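You operate a simulated robot arm through the tools that you are given. There is no shell and no other tool. Be economical: measure what you need, move in short steps, check, and stop when the job is done.

You run a simulated robot arm. Do the job below in one go: nothing can be reset, and whatever is moved stays where it is left.

Task
Open the bottles door, take the purple box from the floor of the bottles cupboard and leave it on the window end of the side counter, then shut the door. Turn the stirrer one knob to 2. Put the beaker with the largest size on its label from the worktop before the drying rack in the bottom of the sink. The order is free. Set down upright: beaker.

It is judged by the outcome, as a careful person would: the job done as asked, and still so three seconds after it is handed in. It fails if anything else is knocked over, pushed out of place, dropped, spilled or broken.

Robot
A 6-joint arm with a two-finger parallel gripper on a trunk, on a base that drives. Base frame: it is fixed to the floor where the robot stands at the start and does not move with it; the origin is under the middle of the robot, x ahead of it, y to its left, z up. Lengths are in m, angles in degrees, forces in N, time in s.
With the tool pointing down near the work surface it reaches from about 0.18 to 0.46 m from the robot's upright axis, wherever it stands. Its first joint turns from -166.0 to 166.0 degrees. Places, roughly: bottles door [0.5, 0, 0.4]; bottom of the sink [0.4, -1.3, 0.6]; stirrer one knob [0.4, 0.2, 0.9]; window end of the side counter [-2.7, 2.1, 0.9]. Payload 4.1 kg.
The tool frame sits at the grasp point between the pads (the TCP): z along the fingers, y along the line on which they close. The tips reach 0.023 m beyond it. The gripper opens to 0.094 m. The fingers are 0.038 m wide and 0.01 m thick; the gripper's body (0.054 by 0.096 m) begins 0.039 m behind the TCP.
Orientation is that of the tool frame in the base frame, as a unit quaternion [x, y, z, w]. With the fingers straight down and closing along the base's y, the tool's x points along the base's -x, its y along +y and its z along -z.

Tools
- The arm moves only by the tool play_rows. Its argument "commands" is text: rows parted by semicolons, each of 6 numbers parted by spaces: the shift along the tool's x, y, z in units of 20 mm (1.0 is 20 mm), then the turn, a rotation vector about the tool's x, y, z in units of 5 degrees (1.0 is 5 degrees). In form: tx ty tz ax ay az; .... A call has 1 to 12 rows; each row shifts and turns the commanded pose from where the row before left it, along the tool's axes as they then stand. "jaw" is the finger opening in m, from 0 to 0.094, set as the call begins (left out, the last holds). A call with a number of a shift or a turn outside -1 to 1 is refused whole. Each row takes 0.2 s and may step no farther than 0.05 m and 8.6 degrees from the row before; otherwise, or with a gripper value out of range, the whole call is refused. A pose out of reach is approached as far as the arm can. The call stops where the force on the tool passes 40 N (or 10 N more than at its start, if that is more) or the arm is blocked; 0.2 s more then pass. The fingers move at their own pace (about 0.045 m/s each) and stop on an object; they squeeze with about 35 N. The grip force told is the motor's: it shows also when the fingers shut on nothing. Time passes only in rows, and 0.2 s behind the last, so rows that do not move let the fingers close. The reply holds the time, the measured pose of the TCP, the force on the tool along the base axes, the opening and the grip force, in the units named above and with some noise, with the torque about the TCP (base axes, N m) and any sound that the robot's microphone picked up.
- Cameras (640 x 400 px; columns grow to the right, rows downward): "scene" is now at [0.0165, 0.1318, 1.4902]; the picture's right is [-0.40, -0.92, 0.00], its down [-0.61, 0.27, -0.74] and it looks along [0.68, -0.30, -0.67] (base axes); focal length 276 px, centre (320, 200). "wrist" rides on the gripper at [0.086, 0.016, -0.074] in the tool frame; the picture's right is [-0.18, 0.98, 0.00], its down [-0.58, -0.11, -0.81] and it looks along [-0.79, -0.15, 0.59] (tool axes); focal length 243 px, centre (320, 200). There is no depth. A picture from a camera that has moved, and an enlarged one, comes with that camera's place and axes in the base frame and with its lens.
- grab_frame(camera): a new picture of that camera. It takes no simulated time.
- slide_trunk(by): slides the trunk up (or, below 0, down) by that many m; the arm and the scene camera ride with it, the base frame stays. It gives what a move gives, with no picture.
- drive_base(legs): drives the robot by 1 to 6 legs, each [ahead, turn to the left] in m and degrees, along the robot's own axes; the way and the turn of a leg run together, so that a leg with both is an arc; at most 1.5 m and 180 degrees a leg. The arm and the cameras ride along, it lands a little off, and it stops where it bumps. It gives what a move gives.
- aim_head(pan, tilt): turns the head with the scene camera to pan (to the left, within 155 degrees either way) and tilt (down, from -29 to 69), counted from straight ahead of the robot. It gives what a move gives.
- zoom(camera, box): a new picture of the part [left, top, right, bottom] of that camera's present view, enlarged. It takes no simulated time.
- sign_off(): hands the job in; it is judged then, once.

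Work in short steps. Places have to be worked out from the pictures, the camera data and where the tool is seen: move nearer, look again, correct. Check each grasp and each placing, and mend what went wrong. You have 165 turns and 120 pictures in all, those below and enlarged ones among them. Open the gripper and draw the arm clear of the work before you hand the job in, unless the task says otherwise.

The tools are called after "Emit:" as name(argument=value, ...) on one line, values as JSON. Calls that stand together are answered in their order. play_rows: Moves the arm, as the interface text tells. Its arguments: {"type":"object","properties":{"commands":{"type":"string"},"jaw":{"type":"number"}},"required":["commands"]} The other tools are called the same way: slide_trunk (by) slides the trunk up or down; drive_base (legs) drives the base; aim_head (pan, tilt) turns the head that bears the scene camera; grab_frame (camera) takes a picture; zoom (camera, box) takes an enlarged picture of a part of a camera's view; sign_off () hands the job in.

At the start:

```text
clock: 0.0
position: [0.4886, -0.0645, 1.221]
orientation: [0.001, 1.0, 0.0, 0.0]
contact_force: [0.1, 0.0, -0.1]
torque: [-0.01, -0.03, 0.0]
finger_gap: 0.094
finger_force: 0.0
trunk travel left (down, up): [-0.45, 0.14]
robot x, y, heading: [0.0027, 0.0037, 0.3]
head pan, tilt: [-23.5, 42.0]
```

scene: 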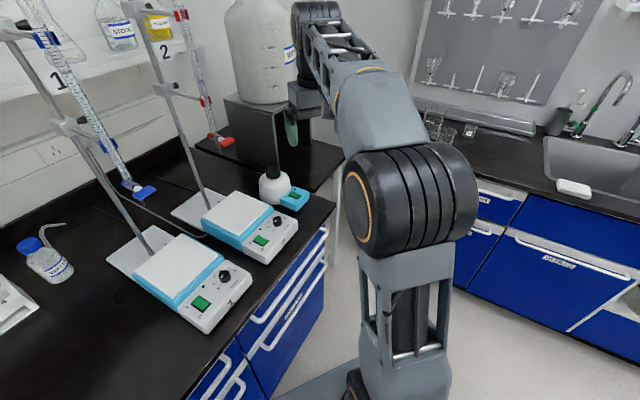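
wrist: 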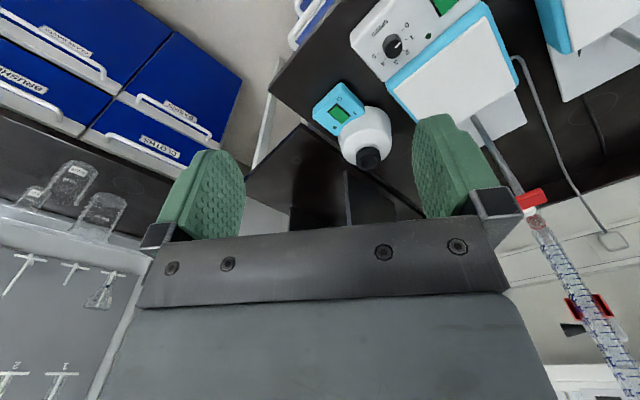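

The first pictures show two stirrers ahead-left and the sink with beakers to the right. I look around with the head to find the doors, the side counter and the drying rack.

Emit:
aim_head(pan=30, tilt=35)

Emit:
grab_frame(camera="scene")

Emit:
aim_head(pan=-70, tilt=35)

Emit:
grab_frame(camera="scene")

Emit:
aim_head(pan=140, tilt=25)

Emit:
grab_frame(camera="scene")

```text
clock: 1.2
position: [0.4884, -0.0652, 1.2217]
orientation: [0.0, 1.0, 0.0, 0.0]
contact_force: [0.0, -0.5, 0.6]
torque: [-0.01, 0.01, -0.01]
finger_gap: 0.0941
finger_force: 0.0
trunk travel left (down, up): [-0.45, 0.14]
robot x, y, heading: [0.0021, -0.0007, 0.5]
head pan, tilt: [30.0, 35.0]
```

```text
117 pictures are left
camera scene: at [0.0162, 0.2091, 1.5008], right [0.5, -0.87, 0.0], down [-0.5, -0.29, -0.82], along [0.71, 0.41, -0.57], focal length 276 px, centre (320, 200)
```

scene: 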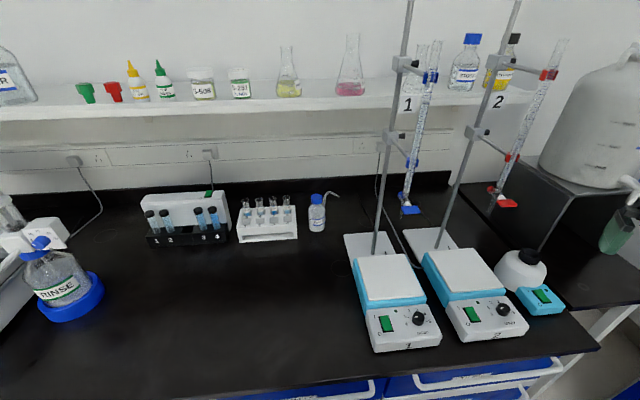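

```text
clock: 3.0
position: [0.4882, -0.0644, 1.2213]
orientation: [-0.001, 1.0, 0.0, -0.001]
contact_force: [0.6, -1.1, 0.0]
torque: [-0.02, 0.02, -0.03]
finger_gap: 0.0938
finger_force: 0.1
trunk travel left (down, up): [-0.45, 0.14]
robot x, y, heading: [0.0007, 0.002, -0.1]
head pan, tilt: [-70.0, 35.0]
```

```text
116 pictures are left
camera scene: at [-0.0299, 0.0824, 1.5008], right [-0.94, -0.34, 0.0], down [-0.2, 0.54, -0.82], along [0.28, -0.77, -0.57], focal length 276 px, centre (320, 200)
```

scene: 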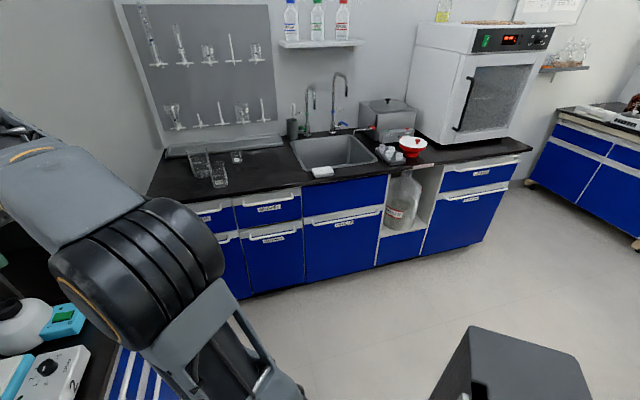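

```text
clock: 6.0
position: [0.4889, -0.066, 1.2215]
orientation: [0.0, 1.0, 0.0, 0.0]
contact_force: [-1.3, -0.4, 0.2]
torque: [0.01, 0.0, 0.0]
finger_gap: 0.094
finger_force: 0.0
trunk travel left (down, up): [-0.45, 0.14]
robot x, y, heading: [0.0029, 0.0013, -0.2]
head pan, tilt: [140.0, 25.0]
```

```text
115 pictures are left
camera scene: at [-0.1307, 0.2244, 1.5166], right [0.64, 0.77, 0.0], down [0.32, -0.27, -0.91], along [-0.69, 0.58, -0.42], focal length 276 px, centre (320, 200)
```

scene: 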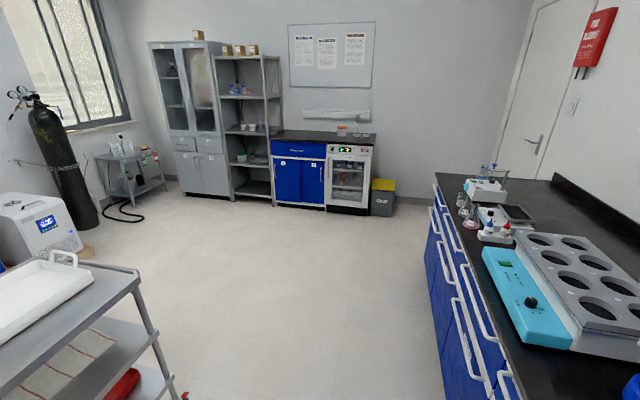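

Rooms mapped: stirrer 1 is the left plate, sink on the right, side counter far behind-left. I aim down at the stirrers and the doors below.

Emit:
aim_head(pan=20, tilt=60)

Emit:
grab_frame(camera="scene")

Emit:
zoom(camera="scene", box=[300, 100, 460, 200])

```text
clock: 8.0
position: [0.4877, -0.0656, 1.2216]
orientation: [0.0, 1.0, 0.0, 0.001]
contact_force: [-0.3, 0.0, -0.3]
torque: [0.02, 0.02, 0.01]
finger_gap: 0.0941
finger_force: 0.1
trunk travel left (down, up): [-0.45, 0.14]
robot x, y, heading: [0.0021, -0.0005, -0.1]
head pan, tilt: [20.0, 60.0]
```

```text
114 pictures are left
camera scene: at [0.0025, 0.188, 1.4665], right [0.34, -0.94, 0.0], down [-0.81, -0.3, -0.5], along [0.47, 0.17, -0.87], focal length 276 px, centre (320, 200)
```

scene: 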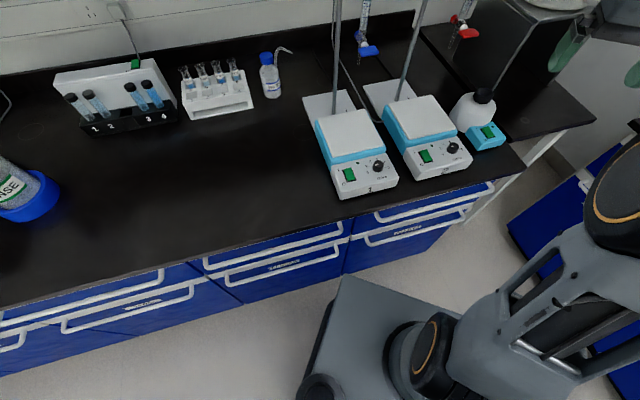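

```text
4.00 times, centred on (380, 150) of scene
camera zoom: at [0.0025, 0.188, 1.4665], right [0.34, -0.94, 0.0], down [-0.81, -0.3, -0.5], along [0.47, 0.17, -0.87], focal length 1103 px, centre (80, 400)
```

zoom: 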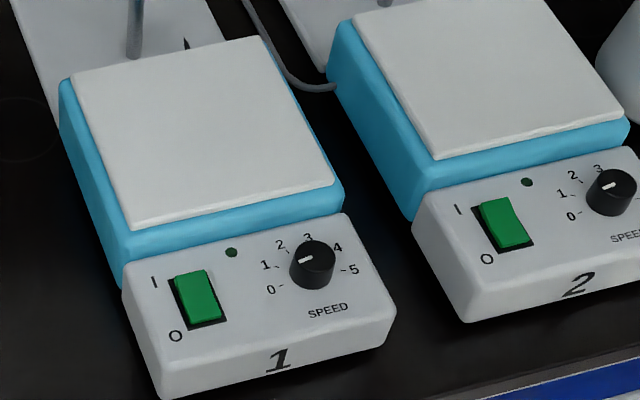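

The counter edge runs at an angle (about 36° off my heading). I need a look at the free floor around and at the door fronts.

Emit:
aim_head(pan=-135, tilt=45)

Emit:
grab_frame(camera="scene")

Emit:
aim_head(pan=150, tilt=50)

Emit:
grab_frame(camera="scene")

Emit:
aim_head(pan=-25, tilt=65)

Emit:
grab_frame(camera="scene")

```text
clock: 10.4
position: [0.4889, -0.0652, 1.2215]
orientation: [0.0, 1.0, 0.0, 0.0]
contact_force: [-0.4, -0.1, -0.3]
torque: [0.01, -0.03, 0.01]
finger_gap: 0.0942
finger_force: 0.0
trunk travel left (down, up): [-0.45, 0.14]
robot x, y, heading: [0.0016, -0.0004, -0.2]
head pan, tilt: [-135.0, 45.0]
```

```text
112 pictures are left
camera scene: at [-0.1176, 0.1076, 1.486], right [-0.71, 0.71, 0.0], down [0.5, 0.5, -0.71], along [-0.5, -0.5, -0.71], focal length 276 px, centre (320, 200)
```

scene: 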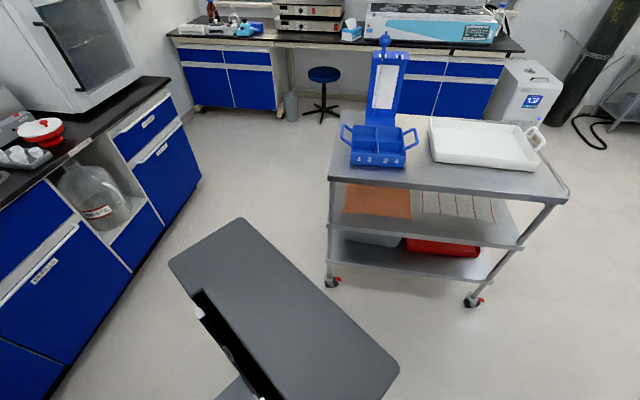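

```text
clock: 14.3
position: [0.4884, -0.0647, 1.2214]
orientation: [0.0, 1.0, 0.0, -0.001]
contact_force: [-0.1, 0.5, 0.7]
torque: [0.01, 0.01, -0.01]
finger_gap: 0.0942
finger_force: 0.1
trunk travel left (down, up): [-0.45, 0.14]
robot x, y, heading: [0.0006, 0.0008, -0.0]
head pan, tilt: [150.0, 50.0]
```

```text
111 pictures are left
camera scene: at [-0.1268, 0.2037, 1.4791], right [0.5, 0.87, 0.0], down [0.66, -0.38, -0.64], along [-0.56, 0.32, -0.77], focal length 276 px, centre (320, 200)
```

scene: 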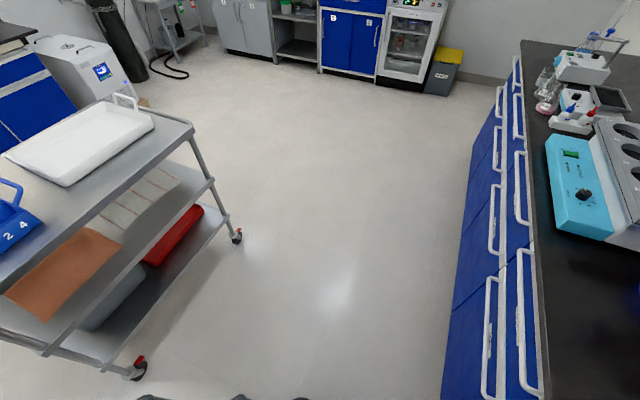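

```text
clock: 17.0
position: [0.4887, -0.0642, 1.2219]
orientation: [0.001, 1.0, 0.0, 0.001]
contact_force: [0.4, -0.2, 0.0]
torque: [0.02, -0.01, -0.01]
finger_gap: 0.094
finger_force: 0.1
trunk travel left (down, up): [-0.45, 0.14]
robot x, y, heading: [-0.0019, -0.001, -0.2]
head pan, tilt: [-25.0, 65.0]
```

```text
110 pictures are left
camera scene: at [-0.0051, 0.1395, 1.4609], right [-0.42, -0.91, 0.0], down [-0.82, 0.38, -0.42], along [0.38, -0.18, -0.91], focal length 276 px, centre (320, 200)
```

scene: 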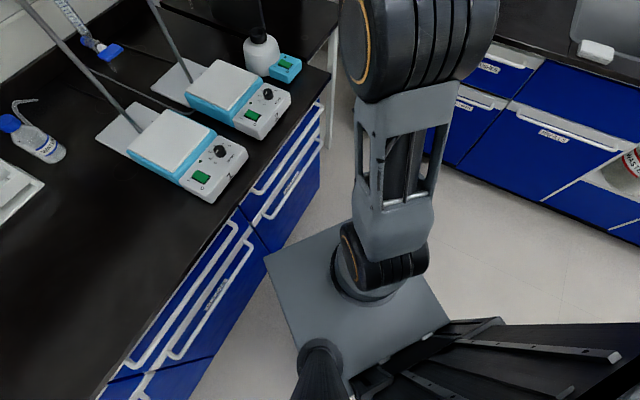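

I zoom on the labels of the fronts near [0.5, 0, 0.4].

Emit:
zoom(camera="scene", box=[200, 100, 340, 300])

Emit:
zoom(camera="scene", box=[440, 40, 600, 160])

```text
2.00 times, centred on (270, 200) of scene
camera zoom: at [-0.0051, 0.1395, 1.4609], right [-0.42, -0.91, 0.0], down [-0.82, 0.38, -0.42], along [0.38, -0.18, -0.91], focal length 552 px, centre (420, 200)
```

zoom: 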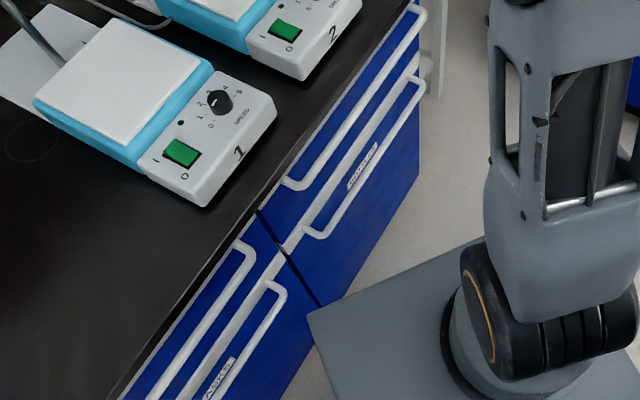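

```text
3.33 times, centred on (520, 100) of scene
camera zoom: at [-0.0051, 0.1395, 1.4609], right [-0.42, -0.91, 0.0], down [-0.82, 0.38, -0.42], along [0.38, -0.18, -0.91], focal length 919 px, centre (-347, 533)
```

zoom: 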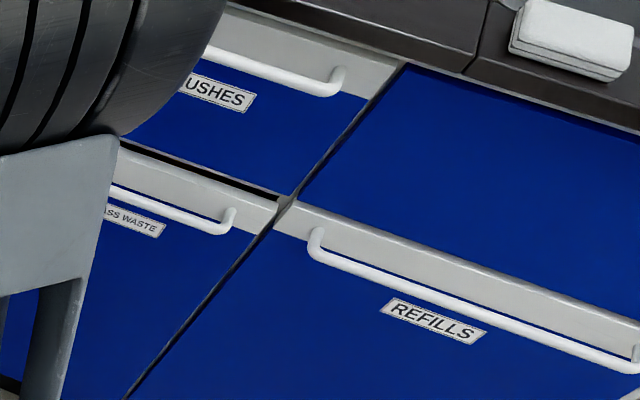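

Emit:
zoom(camera="scene", box=[272, 168, 312, 198])

Emit:
zoom(camera="scene", box=[195, 270, 245, 310])

```text
13.33 times, centred on (292, 183) of scene
camera zoom: at [-0.0051, 0.1395, 1.4609], right [-0.42, -0.91, 0.0], down [-0.82, 0.38, -0.42], along [0.38, -0.18, -0.91], focal length 3676 px, centre (693, 427)
```

zoom: 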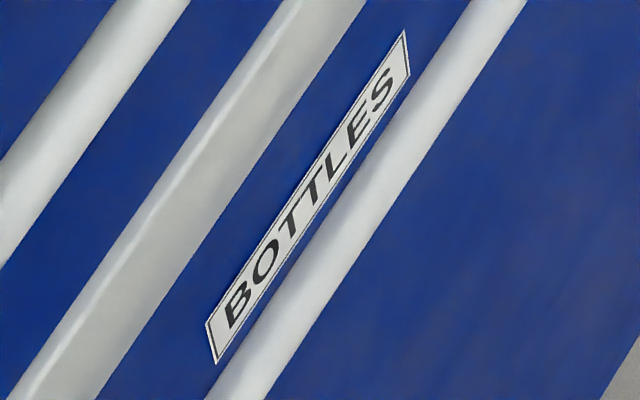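

```text
10.00 times, centred on (220, 290) of scene
camera zoom: at [-0.0051, 0.1395, 1.4609], right [-0.42, -0.91, 0.0], down [-0.82, 0.38, -0.42], along [0.38, -0.18, -0.91], focal length 2757 px, centre (1320, -700)
```

zoom: 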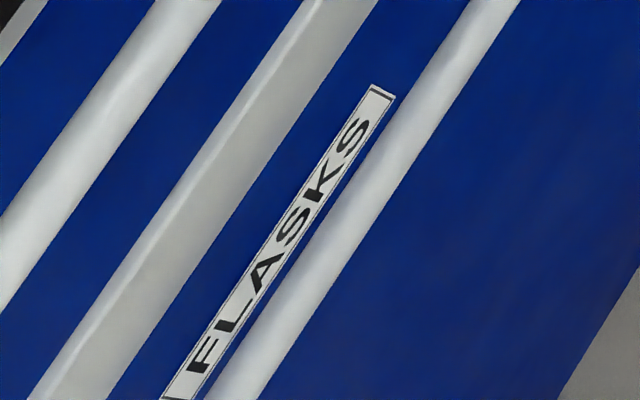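

The BOTTLES door is the rightmost lower front, with a horizontal handle. The counter normal is about 36° to my left. I'll turn in place to face it (the arm sweep stays well short of the stands).

Emit:
drive_base(legs=[[0, 36]])

Emit:
aim_head(pan=-10, tilt=60)

Emit:
grab_frame(camera="scene")

Emit:
grab_frame(camera="wrist")

```text
clock: 19.1
position: [0.4342, 0.2337, 1.2216]
orientation: [-0.308, 0.951, 0.0, 0.001]
contact_force: [0.5, 0.4, 0.0]
torque: [0.03, 0.0, -0.04]
finger_gap: 0.0939
finger_force: 0.0
trunk travel left (down, up): [-0.45, 0.14]
robot x, y, heading: [0.0013, -0.0026, 35.7]
head pan, tilt: [-25.0, 65.0]
```

```text
clock: 19.9
position: [0.4352, 0.2337, 1.2217]
orientation: [-0.308, 0.951, 0.0, 0.0]
contact_force: [-0.2, 0.0, 0.6]
torque: [-0.03, -0.02, -0.03]
finger_gap: 0.0941
finger_force: 0.1
trunk travel left (down, up): [-0.45, 0.14]
robot x, y, heading: [0.0004, 0.0032, 35.9]
head pan, tilt: [-10.0, 60.0]
```

```text
105 pictures are left
camera scene: at [-0.0862, 0.1275, 1.4665], right [0.44, -0.9, 0.0], down [-0.78, -0.38, -0.5], along [0.45, 0.22, -0.87], focal length 276 px, centre (320, 200)
```

scene: 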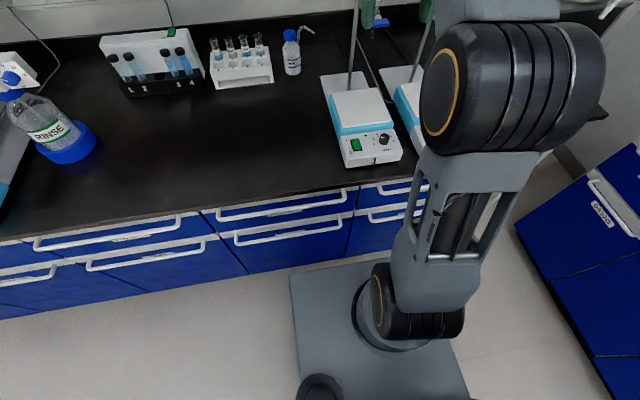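

```text
104 pictures are left
camera wrist: at [0.3545, 0.1972, 1.2963], right [-0.43, 0.9, 0.0], down [0.54, 0.25, 0.81], along [0.73, 0.34, -0.59], focal length 243 px, centre (320, 200)
```

wrist: 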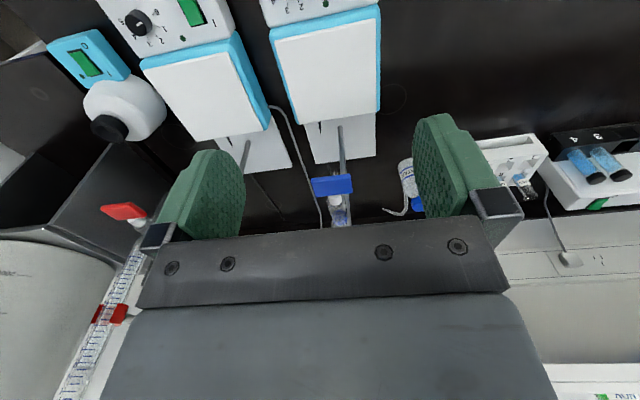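

I now face the counter squarely. I zoom on the stirrer 1 knob in the scene view to read its pointer and panel tilt.

Emit:
zoom(camera="scene", box=[336, 118, 416, 168])

Emit:
drive_base(legs=[[0.06, 0]])

```text
8.00 times, centred on (376, 143) of scene
camera zoom: at [-0.0862, 0.1275, 1.4665], right [0.44, -0.9, 0.0], down [-0.78, -0.38, -0.5], along [0.45, 0.22, -0.87], focal length 2206 px, centre (-128, 656)
```

zoom: 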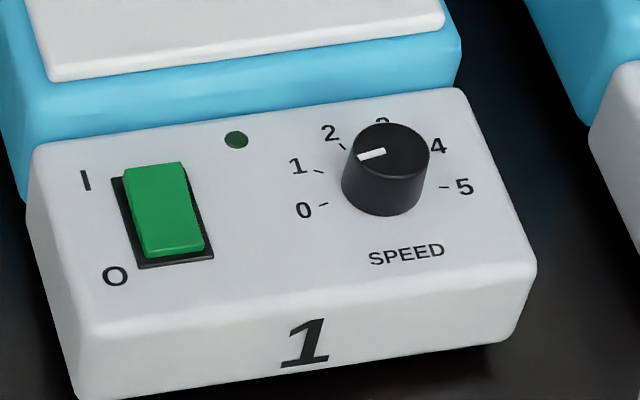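

```text
clock: 20.9
position: [0.478, 0.2636, 1.2208]
orientation: [-0.307, 0.952, -0.002, -0.006]
contact_force: [0.8, -0.6, -0.1]
torque: [0.0, 0.01, 0.02]
finger_gap: 0.0941
finger_force: 0.1
trunk travel left (down, up): [-0.45, 0.14]
robot x, y, heading: [0.0453, 0.034, 36.0]
head pan, tilt: [-10.0, 60.0]
stopped in leg 1: the force on the tool passed its limit at 60 N (the readings are from after the stop); the commanded pose is now the measured one
```

The drive stopped on a tool force reading; I check whether anything was touched.

Emit:
grab_frame(camera="wrist")

Emit:
aim_head(pan=-10, tilt=35)

Emit:
grab_frame(camera="scene")

```text
102 pictures are left
camera wrist: at [0.3989, 0.2288, 1.2967], right [-0.43, 0.91, 0.0], down [0.54, 0.26, 0.8], along [0.72, 0.34, -0.6], focal length 243 px, centre (320, 200)
```

wrist: 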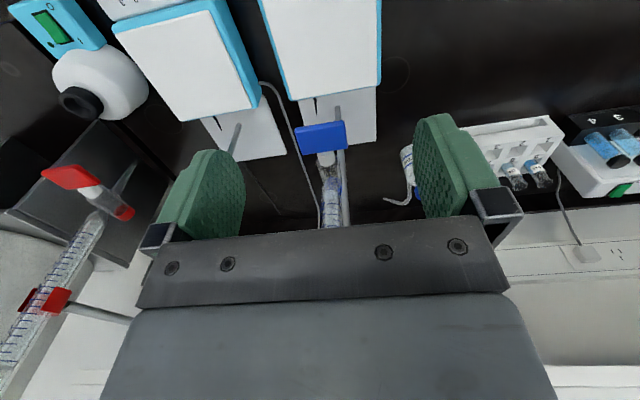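

```text
clock: 21.8
position: [0.4772, 0.2645, 1.2216]
orientation: [-0.307, 0.952, -0.001, -0.006]
contact_force: [0.7, 1.1, 0.0]
torque: [0.01, 0.0, -0.01]
finger_gap: 0.0941
finger_force: 0.1
trunk travel left (down, up): [-0.45, 0.14]
robot x, y, heading: [0.0426, 0.0332, 35.8]
head pan, tilt: [-10.0, 35.0]
```

```text
101 pictures are left
camera scene: at [-0.0215, 0.1697, 1.5007], right [0.43, -0.9, 0.0], down [-0.52, -0.25, -0.82], along [0.74, 0.36, -0.57], focal length 276 px, centre (320, 200)
```

scene: 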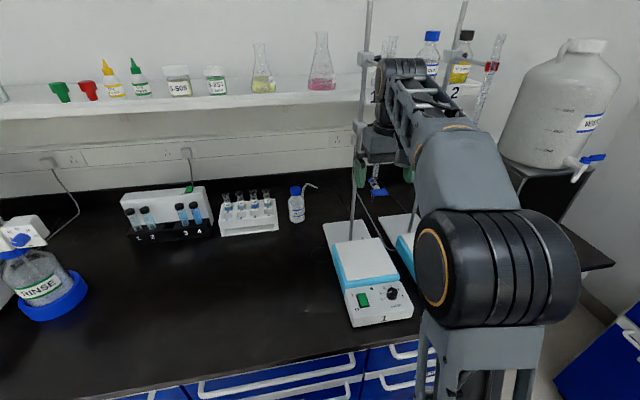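

The wrist probably brushed stand 1's rod/clamp. I back off straight and compare the stand.

Emit:
drive_base(legs=[[-0.06, 0]])

Emit:
grab_frame(camera="scene")

Emit:
grab_frame(camera="wrist")

```text
clock: 22.8
position: [0.4277, 0.2294, 1.2213]
orientation: [-0.307, 0.952, -0.002, -0.005]
contact_force: [-0.7, 0.1, 0.9]
torque: [0.01, 0.03, 0.01]
finger_gap: 0.0938
finger_force: 0.1
trunk travel left (down, up): [-0.45, 0.14]
robot x, y, heading: [-0.0027, 0.0008, 35.9]
head pan, tilt: [-10.0, 35.0]
```

```text
100 pictures are left
camera scene: at [-0.0709, 0.1341, 1.5008], right [0.44, -0.9, 0.0], down [-0.52, -0.25, -0.82], along [0.74, 0.36, -0.57], focal length 276 px, centre (320, 200)
```

scene: 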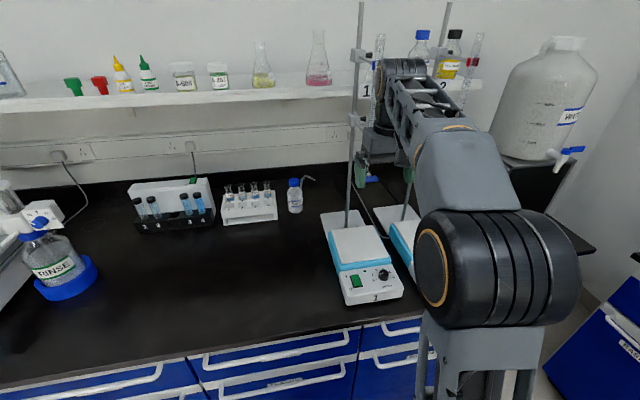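

```text
99 pictures are left
camera wrist: at [0.3494, 0.1935, 1.2971], right [-0.43, 0.9, 0.0], down [0.54, 0.26, 0.8], along [0.72, 0.34, -0.6], focal length 243 px, centre (320, 200)
```

wrist: 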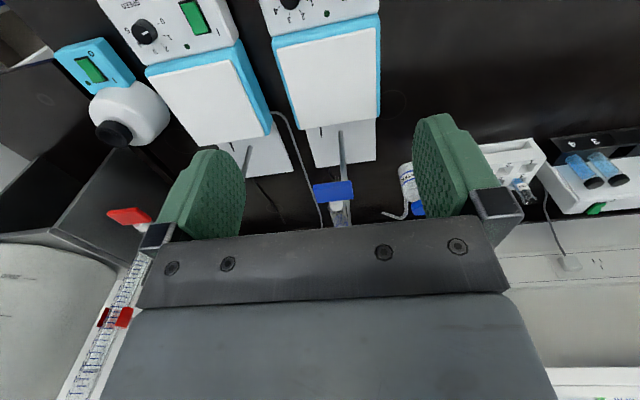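

The stand looks unmoved. I retract the tool 0.1 m toward me and then lower the trunk so the wrist passes below/short of the clamps.

Emit:
play_rows(commands="1 0 0 0 0 0;1 0 0 0 0 0;1 0 0 0 0 0;1 0 0 0 0 0;1 0 0 0 0 0;0 0 0 0 0 0")

Emit:
drive_base(legs=[[0.05, 0]])

Emit:
slide_trunk(by=-0.12)

Emit:
grab_frame(camera="wrist")

```text
clock: 24.2
position: [0.3474, 0.1702, 1.2253]
orientation: [-0.306, 0.952, -0.002, -0.005]
contact_force: [0.1, 0.4, -0.1]
torque: [-0.02, -0.04, 0.0]
finger_gap: 0.0941
finger_force: 0.1
trunk travel left (down, up): [-0.45, 0.14]
robot x, y, heading: [-0.0027, -0.0012, 35.6]
head pan, tilt: [-10.0, 35.0]
```

```text
clock: 25.1
position: [0.3887, 0.1995, 1.2246]
orientation: [-0.307, 0.952, -0.002, -0.006]
contact_force: [0.6, -0.3, -0.1]
torque: [0.0, -0.01, 0.04]
finger_gap: 0.0938
finger_force: 0.0
trunk travel left (down, up): [-0.45, 0.14]
robot x, y, heading: [0.0357, 0.0291, 35.8]
head pan, tilt: [-10.0, 35.0]
```

```text
clock: 26.6
position: [0.3893, 0.2009, 1.105]
orientation: [-0.307, 0.952, -0.003, -0.006]
contact_force: [-1.2, 0.4, -0.7]
torque: [-0.01, -0.01, -0.03]
finger_gap: 0.094
finger_force: 0.1
trunk travel left (down, up): [-0.33, 0.26]
robot x, y, heading: [0.0371, 0.026, 35.7]
head pan, tilt: [-10.0, 35.0]
```

```text
98 pictures are left
camera wrist: at [0.31, 0.1648, 1.1806], right [-0.43, 0.9, 0.0], down [0.54, 0.26, 0.8], along [0.72, 0.34, -0.6], focal length 243 px, centre (320, 200)
```

wrist: 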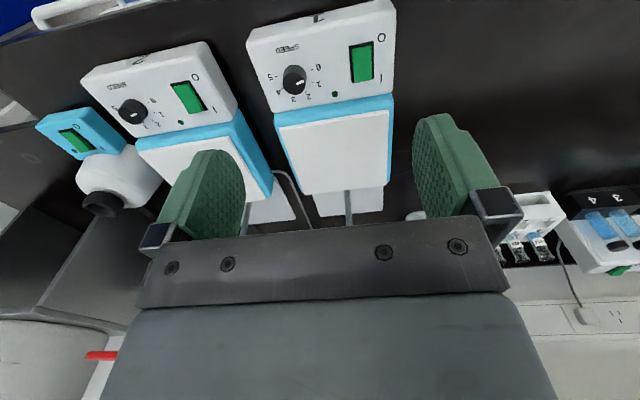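

Knob at about (0.425, 0.192, 0.95). I zoom with the wrist camera to read pointer and ticks.

Emit:
zoom(camera="wrist", box=[254, 50, 334, 100])

```text
8.00 times, centred on (294, 75) of wrist
camera zoom: at [0.31, 0.1648, 1.1806], right [-0.43, 0.9, 0.0], down [0.54, 0.26, 0.8], along [0.72, 0.34, -0.6], focal length 1941 px, centre (528, 1200)
```

zoom: 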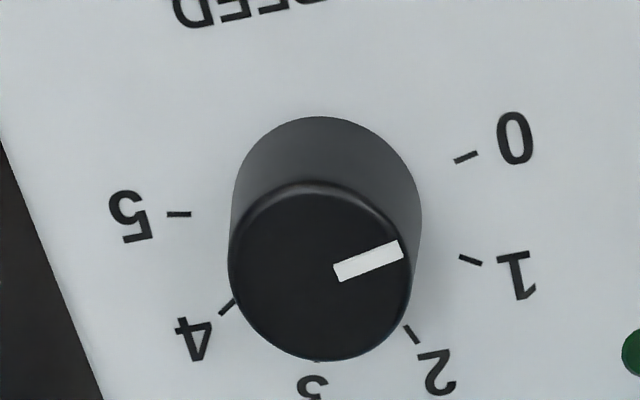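

Pointer is exactly at 0 and the ticks are 40° apart, so about 80° clockwise is needed. I move above the knob.

Emit:
play_rows(commands="-0.9 -0.85 0 0 0 0;-0.85 -0.85 0 0 0 0;0 0 1 0 0 0;0 0 1 0 0 0;0 0 1 0 0 0;0 0 1 0 0 0;0 0 0 0 0 0", jaw=0.05)

Emit:
grab_frame(camera="wrist")

```text
clock: 28.2
position: [0.4376, 0.1943, 1.0244]
orientation: [-0.307, 0.952, -0.002, -0.005]
contact_force: [-1.3, 1.3, 0.1]
torque: [-0.04, 0.01, 0.01]
finger_gap: 0.0501
finger_force: 0.1
trunk travel left (down, up): [-0.33, 0.26]
robot x, y, heading: [0.0343, 0.0259, 35.7]
head pan, tilt: [-10.0, 35.0]
```

```text
96 pictures are left
camera wrist: at [0.3585, 0.1575, 1.1003], right [-0.43, 0.9, 0.0], down [0.54, 0.26, 0.8], along [0.72, 0.34, -0.6], focal length 243 px, centre (320, 200)
```

wrist: 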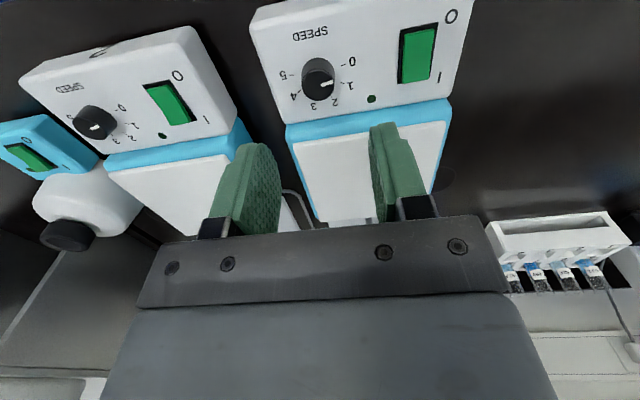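

The knob lies on the tool axis within a couple of mm. I descend 35 mm and look again.

Emit:
play_rows(commands="0 0 0.9 0 0 0;0 0 0.9 0 0 0;0 0 0 0 0 0")

Emit:
zoom(camera="wrist", box=[200, 40, 440, 240])

```text
clock: 29.0
position: [0.4377, 0.1931, 0.9883]
orientation: [-0.308, 0.951, -0.002, -0.006]
contact_force: [-0.7, -0.5, -0.2]
torque: [-0.02, -0.02, -0.01]
finger_gap: 0.0501
finger_force: 0.0
trunk travel left (down, up): [-0.33, 0.26]
robot x, y, heading: [0.0346, 0.0279, 36.0]
head pan, tilt: [-10.0, 35.0]
```

```text
2.00 times, centred on (320, 140) of wrist
camera zoom: at [0.3583, 0.1573, 1.0642], right [-0.43, 0.9, 0.0], down [0.54, 0.26, 0.8], along [0.72, 0.34, -0.6], focal length 485 px, centre (320, 320)
```

zoom: 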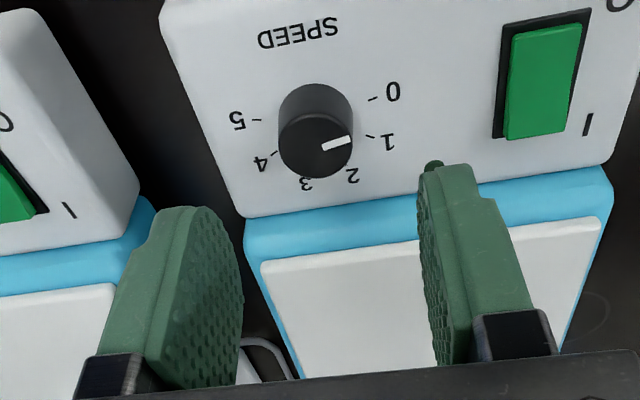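

Both looks put the knob top at z≈0.930 on the tool axis. I pre-turn the gripper -40° and descend to TCP z≈0.940.

Emit:
play_rows(commands="0 0 0 0 0 -1;0 0 0 0 0 -1;0 0 0 0 0 -1;0 0 0 0 0 -1;0 0 0 0 0 -1;0 0 0 0 0 -1;0 0 0 0 0 -1;0 0 0 0 0 -1;0 0 0.8 0 0 0;0 0 0.8 0 0 0;0 0 0.7 0 0 0;0 0 0 0 0 0")

Emit:
grab_frame(camera="wrist")

```text
clock: 31.6
position: [0.4351, 0.1934, 0.9439]
orientation: [-0.614, 0.789, 0.0, -0.007]
contact_force: [-0.2, 0.1, 0.0]
torque: [-0.01, -0.03, 0.01]
finger_gap: 0.0502
finger_force: 0.1
trunk travel left (down, up): [-0.33, 0.26]
robot x, y, heading: [0.033, 0.025, 35.5]
head pan, tilt: [-10.0, 35.0]
```

```text
94 pictures are left
camera wrist: at [0.3997, 0.1148, 1.0181], right [-0.91, 0.42, 0.01], down [0.26, 0.54, 0.8], along [0.33, 0.73, -0.6], focal length 243 px, centre (320, 200)
```

wrist: 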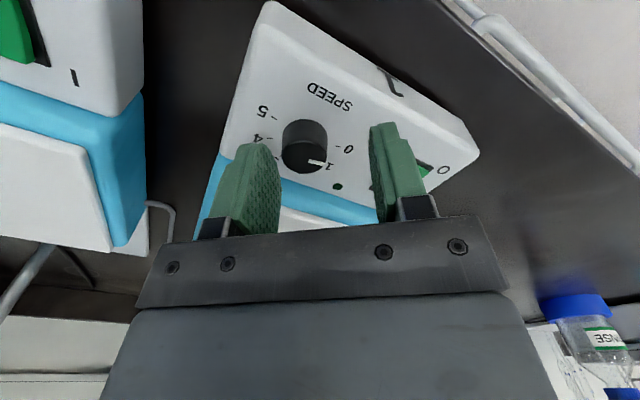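

The rotated look shows the knob offset about 8 mm along the tool's -y (so its top is nearer z 0.92 at ~(0.443,0.194)). I correct sideways and check.

Emit:
play_rows(commands="-0.1 -0.39 0 0 0 0;0 0 0 0 0 0")

Emit:
zoom(camera="wrist", box=[220, 90, 420, 240])

```text
clock: 32.2
position: [0.4449, 0.1931, 0.943]
orientation: [-0.615, 0.789, 0.0, -0.005]
contact_force: [0.0, 0.3, -0.2]
torque: [-0.02, -0.01, -0.03]
finger_gap: 0.0499
finger_force: 0.1
trunk travel left (down, up): [-0.33, 0.26]
robot x, y, heading: [0.0384, 0.0271, 35.8]
head pan, tilt: [-10.0, 35.0]
```

```text
2.67 times, centred on (320, 165) of wrist
camera zoom: at [0.4082, 0.1146, 1.0184], right [-0.91, 0.42, 0.01], down [0.26, 0.54, 0.8], along [0.33, 0.73, -0.6], focal length 647 px, centre (320, 293)
```

zoom: 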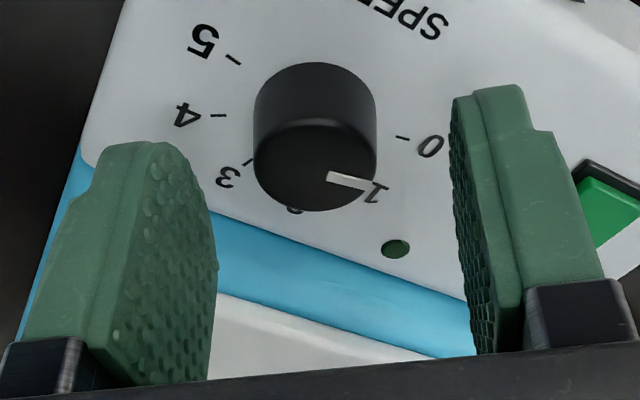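

Now centred laterally; knob top z≈0.922, panel ≈0.906. I descend 10 mm and close on the knob.

Emit:
play_rows(commands="0 0 0.5 0 0 0;0 0 0 0 0 0")

Emit:
play_rows(commands="0 0 0 0 0 0;0 0 0 0 0 0;0 0 0 0 0 0;0 0 0 0 0 0", jaw=0.02)

Emit:
zoom(camera="wrist", box=[220, 90, 420, 240])

```text
clock: 32.8
position: [0.4458, 0.1923, 0.9332]
orientation: [-0.613, 0.79, 0.0, -0.006]
contact_force: [-0.8, 0.6, -0.1]
torque: [0.02, 0.03, 0.0]
finger_gap: 0.0501
finger_force: 0.1
trunk travel left (down, up): [-0.33, 0.26]
robot x, y, heading: [0.0398, 0.0296, 35.7]
head pan, tilt: [-10.0, 35.0]
```

```text
clock: 33.8
position: [0.4457, 0.1925, 0.9329]
orientation: [-0.614, 0.789, 0.0, -0.006]
contact_force: [10.0, -1.6, 0.4]
torque: [-0.03, -0.34, -0.07]
finger_gap: 0.0256
finger_force: 44.8
trunk travel left (down, up): [-0.33, 0.26]
robot x, y, heading: [0.0396, 0.0271, 35.7]
head pan, tilt: [-10.0, 35.0]
```

```text
2.67 times, centred on (320, 165) of wrist
camera zoom: at [0.4096, 0.1138, 1.0081], right [-0.91, 0.42, 0.01], down [0.26, 0.54, 0.8], along [0.33, 0.73, -0.6], focal length 647 px, centre (320, 293)
```

zoom: 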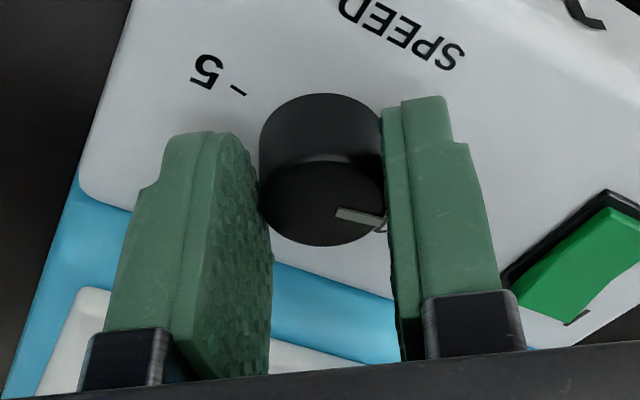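

Gripped (gap 25.6 mm) with a 10 N side load; I relieve it by 1 mm along the force and read again.

Emit:
play_rows(commands="0 -0.05 0 0 0 0;0 0 0 0 0 0")

```text
clock: 34.4
position: [0.4442, 0.192, 0.9321]
orientation: [-0.614, 0.79, 0.0, -0.006]
contact_force: [8.3, -1.5, 4.8]
torque: [-0.03, -0.17, -0.09]
finger_gap: 0.0257
finger_force: 45.2
trunk travel left (down, up): [-0.33, 0.26]
robot x, y, heading: [0.0404, 0.0286, 35.9]
head pan, tilt: [-10.0, 35.0]
```

Load falls a little. I rotate 40° first (positive about tool z = clockwise from above) and check.

Emit:
play_rows(commands="0 -0.05 0 0 0 1;0 0 0 0 0 1;0 0 0 0 0 1;0 0 0 0 0 1;0 0 0 0 0 1;0 0 0 0 0 1;0 0 0 0 0 1;0 0 0 0 0 1;0 0 0 0 0 0")

Emit:
grab_frame(camera="wrist")

```text
clock: 36.4
position: [0.4439, 0.193, 0.9332]
orientation: [-0.308, 0.952, -0.001, -0.006]
contact_force: [-17.8, 16.0, 3.9]
torque: [0.19, 0.86, 0.1]
finger_gap: 0.0257
finger_force: 44.6
trunk travel left (down, up): [-0.33, 0.26]
robot x, y, heading: [0.0362, 0.0267, 35.9]
head pan, tilt: [-10.0, 35.0]
```

```text
91 pictures are left
camera wrist: at [0.3648, 0.1579, 1.0084], right [-0.43, 0.91, 0.0], down [0.54, 0.26, 0.8], along [0.72, 0.34, -0.6], focal length 243 px, centre (320, 200)
```

wrist: 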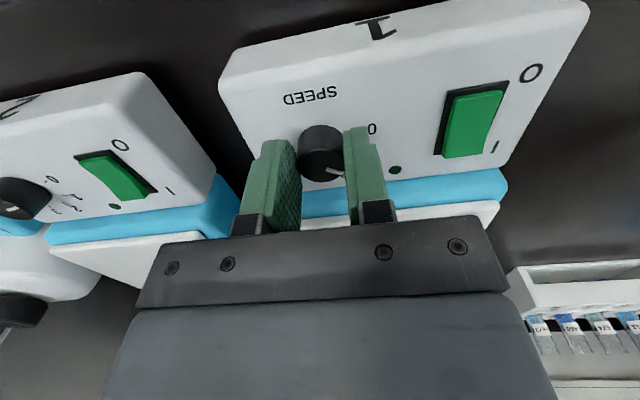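

The knob followed; side load now points toward tool +y, so I shift 2 mm that way and read.

Emit:
play_rows(commands="0 0.1 0 0 0 0;0 0 0 0 0 0")

Emit:
zoom(camera="wrist", box=[260, 80, 420, 200])

```text
clock: 37.0
position: [0.4443, 0.1936, 0.9324]
orientation: [-0.307, 0.952, -0.003, -0.005]
contact_force: [-8.2, 6.7, 4.4]
torque: [-0.56, 1.05, 0.05]
finger_gap: 0.0254
finger_force: 44.4
trunk travel left (down, up): [-0.33, 0.26]
robot x, y, heading: [0.0398, 0.026, 35.8]
head pan, tilt: [-10.0, 35.0]
```

```text
3.33 times, centred on (340, 140) of wrist
camera zoom: at [0.3646, 0.158, 1.0083], right [-0.43, 0.91, 0.0], down [0.54, 0.26, 0.8], along [0.72, 0.34, -0.6], focal length 809 px, centre (253, 400)
```

zoom: 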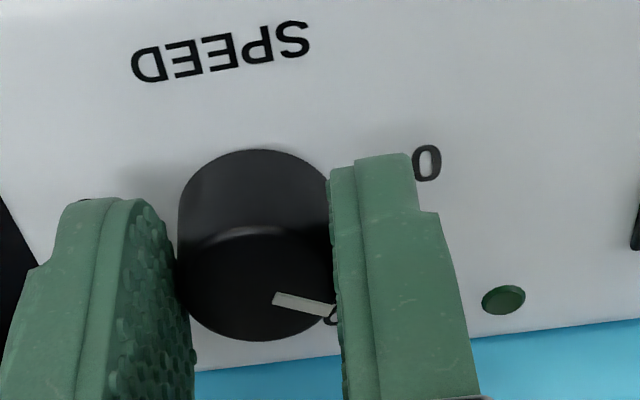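

Pointer now at about 96° (tick 1), no slip. I turn another 40° to 2.

Emit:
play_rows(commands="0 0.04 0 0 0 1;0 0 0 0 0 1;0 0 0 0 0 1;0 0 0 0 0 1;0 0 0 0 0 1;0 0 0 0 0 1;0 0 0 0 0 1;0 0 0 0 0 1;0 0 0 0 0 0")

Emit:
zoom(camera="wrist", box=[240, 80, 400, 200])

```text
clock: 39.0
position: [0.4438, 0.1966, 0.9338]
orientation: [0.036, 0.999, -0.004, -0.004]
contact_force: [-10.1, 10.7, 1.6]
torque: [0.33, 1.11, 0.02]
finger_gap: 0.0256
finger_force: 45.1
trunk travel left (down, up): [-0.33, 0.26]
robot x, y, heading: [0.0363, 0.0276, 35.8]
head pan, tilt: [-10.0, 35.0]
```

```text
3.33 times, centred on (320, 140) of wrist
camera zoom: at [0.3585, 0.2204, 1.0079], right [0.26, 0.97, -0.01], down [0.58, -0.15, 0.8], along [0.77, -0.21, -0.6], focal length 809 px, centre (320, 400)
```

zoom: 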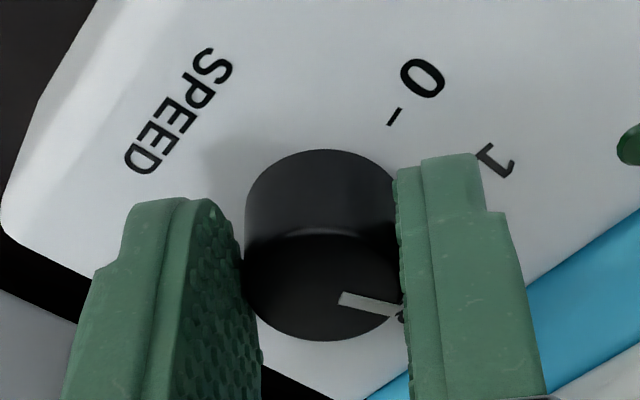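

Pointer at ≈58° (tick 2 ≈57°). I release gently, lift and look.

Emit:
play_rows(commands="0 0 0 0 0 0;0 0 0 0 0 0;0 0 0 0 0 0;0 0 -1 0 0 0;0 0 -1 0 0 0;0 0 -1 0 0 0;0 0 -1 0 0 0", jaw=0.042)

Emit:
zoom(camera="wrist", box=[220, 0, 420, 150])

```text
clock: 40.6
position: [0.4446, 0.1941, 1.0142]
orientation: [0.037, 0.999, -0.003, -0.005]
contact_force: [-0.8, 0.1, 0.1]
torque: [0.02, 0.02, 0.02]
finger_gap: 0.0419
finger_force: 0.0
trunk travel left (down, up): [-0.33, 0.26]
robot x, y, heading: [0.0365, 0.0244, 35.8]
head pan, tilt: [-10.0, 35.0]
```

```text
2.67 times, centred on (320, 75) of wrist
camera zoom: at [0.3601, 0.2187, 1.0886], right [0.25, 0.97, -0.01], down [0.58, -0.15, 0.8], along [0.77, -0.21, -0.6], focal length 647 px, centre (320, 533)
```

zoom: 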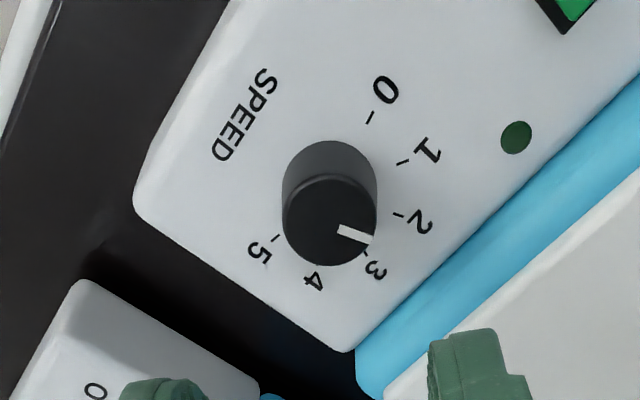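

The knob reads 2 and the stirrer hasn't shifted. Now I back away 0.35 m to see the bottles door front-on and have room.

Emit:
drive_base(legs=[[-0.35, 0]])

Emit:
aim_head(pan=-25, tilt=50)

Emit:
grab_frame(camera="scene")

```text
clock: 42.9
position: [0.1567, -0.0128, 1.0131]
orientation: [0.038, 0.999, -0.003, -0.004]
contact_force: [0.7, -0.4, 0.7]
torque: [-0.01, 0.01, 0.02]
finger_gap: 0.0421
finger_force: 0.0
trunk travel left (down, up): [-0.33, 0.26]
robot x, y, heading: [-0.2533, -0.1786, 35.6]
head pan, tilt: [-10.0, 35.0]
```

```text
clock: 43.7
position: [0.1579, -0.0137, 1.0123]
orientation: [0.039, 0.999, -0.004, -0.004]
contact_force: [-0.3, -1.2, 0.3]
torque: [0.01, 0.04, 0.02]
finger_gap: 0.0419
finger_force: 0.0
trunk travel left (down, up): [-0.33, 0.26]
robot x, y, heading: [-0.2515, -0.1794, 35.6]
head pan, tilt: [-25.0, 50.0]
```

```text
87 pictures are left
camera scene: at [-0.3201, -0.0663, 1.3591], right [0.18, -0.98, 0.0], down [-0.75, -0.14, -0.64], along [0.63, 0.12, -0.77], focal length 276 px, centre (320, 200)
```

scene: 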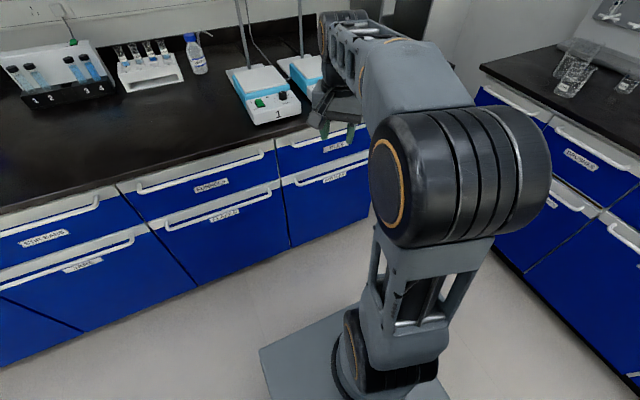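

The arm hides the door; I turn right 45° in place so the door falls left of the arm in view.

Emit:
drive_base(legs=[[0, -50]])

Emit:
aim_head(pan=30, tilt=45)

Emit:
grab_frame(camera="scene")

```text
clock: 46.3
position: [0.1383, -0.3856, 1.0118]
orientation: [0.457, 0.889, 0.0, -0.006]
contact_force: [-0.3, -0.6, 0.2]
torque: [0.01, 0.01, -0.05]
finger_gap: 0.042
finger_force: 0.0
trunk travel left (down, up): [-0.33, 0.26]
robot x, y, heading: [-0.2493, -0.1813, -14.6]
head pan, tilt: [-25.0, 50.0]
```

```text
clock: 47.6
position: [0.1374, -0.3858, 1.0127]
orientation: [0.457, 0.889, -0.002, -0.005]
contact_force: [1.0, 1.0, 0.4]
torque: [0.03, 0.0, -0.01]
finger_gap: 0.0422
finger_force: 0.1
trunk travel left (down, up): [-0.33, 0.26]
robot x, y, heading: [-0.251, -0.1795, -14.8]
head pan, tilt: [30.0, 45.0]
```

```text
86 pictures are left
camera scene: at [-0.188, 0.0167, 1.366], right [0.26, -0.96, 0.0], down [-0.68, -0.19, -0.71], along [0.68, 0.19, -0.71], focal length 276 px, centre (320, 200)
```

scene: 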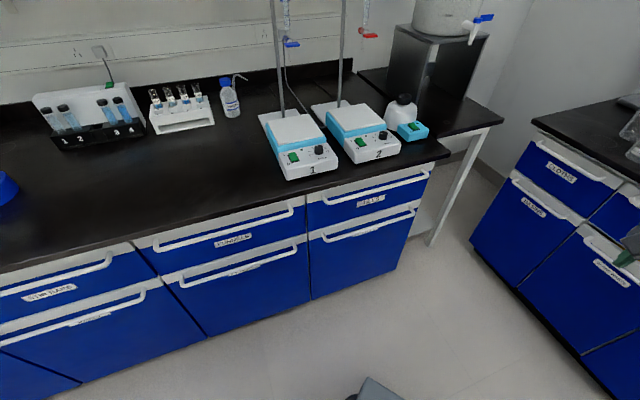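

Emit:
zoom(camera="scene", box=[290, 160, 450, 310])

```text
2.67 times, centred on (370, 235) of scene
camera zoom: at [-0.188, 0.0167, 1.366], right [0.26, -0.96, 0.0], down [-0.68, -0.19, -0.71], along [0.68, 0.19, -0.71], focal length 735 px, centre (187, 107)
```

zoom: 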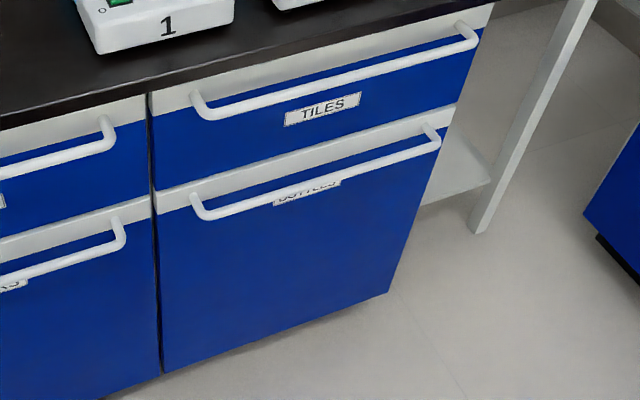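

Door spans s≈0.04–0.48 along the counter (top z≈0.63, bottom z≈0.13), handle bar at z≈0.61. I shift 0.30 m along the counter and face it again.

Emit:
drive_base(legs=[[0, -39], [0.28, 0], [0, 90]])

```text
clock: 55.1
position: [0.3154, -0.2233, 1.0135]
orientation: [0.025, 1.0, -0.003, -0.005]
contact_force: [-0.3, -1.7, -0.7]
torque: [-0.01, -0.03, -0.02]
finger_gap: 0.0421
finger_force: 0.1
trunk travel left (down, up): [-0.33, 0.26]
robot x, y, heading: [-0.0876, -0.4032, 36.8]
head pan, tilt: [30.0, 45.0]
```

Now I re-orient the gripper in free air: spin to put the camera left, then pitch the tool forward.

Emit:
play_rows(commands="0 0 0 0 0 1;0 0 0 0 0 1;0 0 0 0 0 1;0 0 0 0 0 1;0 0 0 0 0 1;0 0 0 0 0 1;0 0 0 0 0 1;0 0 0 0 0 1;0 0.7 0 0 0 1;0 0.7 0 0 0 1;0 0.7 0 0 0 0;0 0.7 0 0 0 0")

Emit:
play_rows(commands="0 0.6 0 -1 0 0;0 0.6 0 -1 0 0;0 0.6 0 -1 0 0;0 0.6 0 -1 0 0;0 0.5 0 -1 0 0;0 0 0 -1 0 0;0 0 0 -1 0 0;0 0 0 -1 0 0;0 0 0 -1 0 0;0 0 0 -1 0 0;0 0 0 -1 0 0;0 0 0 -1 0 0")

Emit:
play_rows(commands="0 0 0 -1 0 0;0 0 0 -1 0 0;0 0 0 -1 0 0;0 0 0 -1 0 0;0 0 0 -1 0 0;0 0 0 -1 0 0;0 0 0 0 0 0")

Emit:
grab_frame(camera="wrist")

```text
clock: 57.7
position: [0.357, -0.1873, 1.0116]
orientation: [0.446, 0.895, -0.006, -0.002]
contact_force: [-0.2, -0.5, -0.2]
torque: [-0.01, -0.01, -0.01]
finger_gap: 0.042
finger_force: 0.1
trunk travel left (down, up): [-0.33, 0.26]
robot x, y, heading: [-0.0883, -0.3961, 36.8]
head pan, tilt: [30.0, 45.0]
```

```text
clock: 60.3
position: [0.4026, -0.1523, 1.0221]
orientation: [0.388, 0.777, 0.443, 0.221]
contact_force: [-0.5, 0.1, 0.4]
torque: [0.01, -0.01, 0.0]
finger_gap: 0.0421
finger_force: 0.1
trunk travel left (down, up): [-0.33, 0.26]
robot x, y, heading: [-0.0878, -0.3971, 37.1]
head pan, tilt: [30.0, 45.0]
```

```text
clock: 61.9
position: [0.4033, -0.1522, 1.0199]
orientation: [0.316, 0.637, 0.63, 0.313]
contact_force: [1.2, 0.1, -0.3]
torque: [0.02, 0.01, 0.03]
finger_gap: 0.0424
finger_force: 0.1
trunk travel left (down, up): [-0.33, 0.26]
robot x, y, heading: [-0.0887, -0.4012, 36.7]
head pan, tilt: [30.0, 45.0]
```

```text
84 pictures are left
camera wrist: at [0.2917, -0.127, 1.0382], right [0.12, -0.14, 0.98], down [-0.29, -0.95, -0.1], along [0.95, -0.28, -0.15], focal length 243 px, centre (320, 200)
```

wrist: 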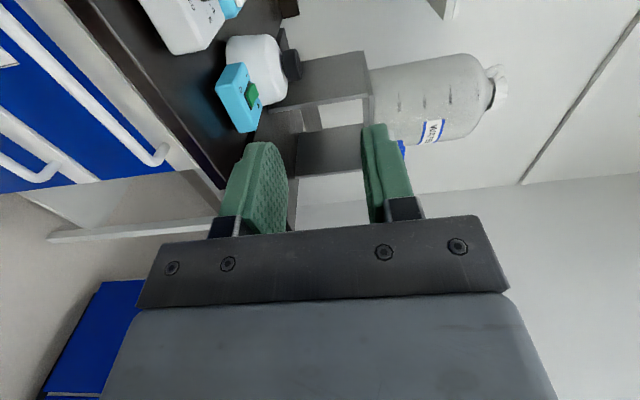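

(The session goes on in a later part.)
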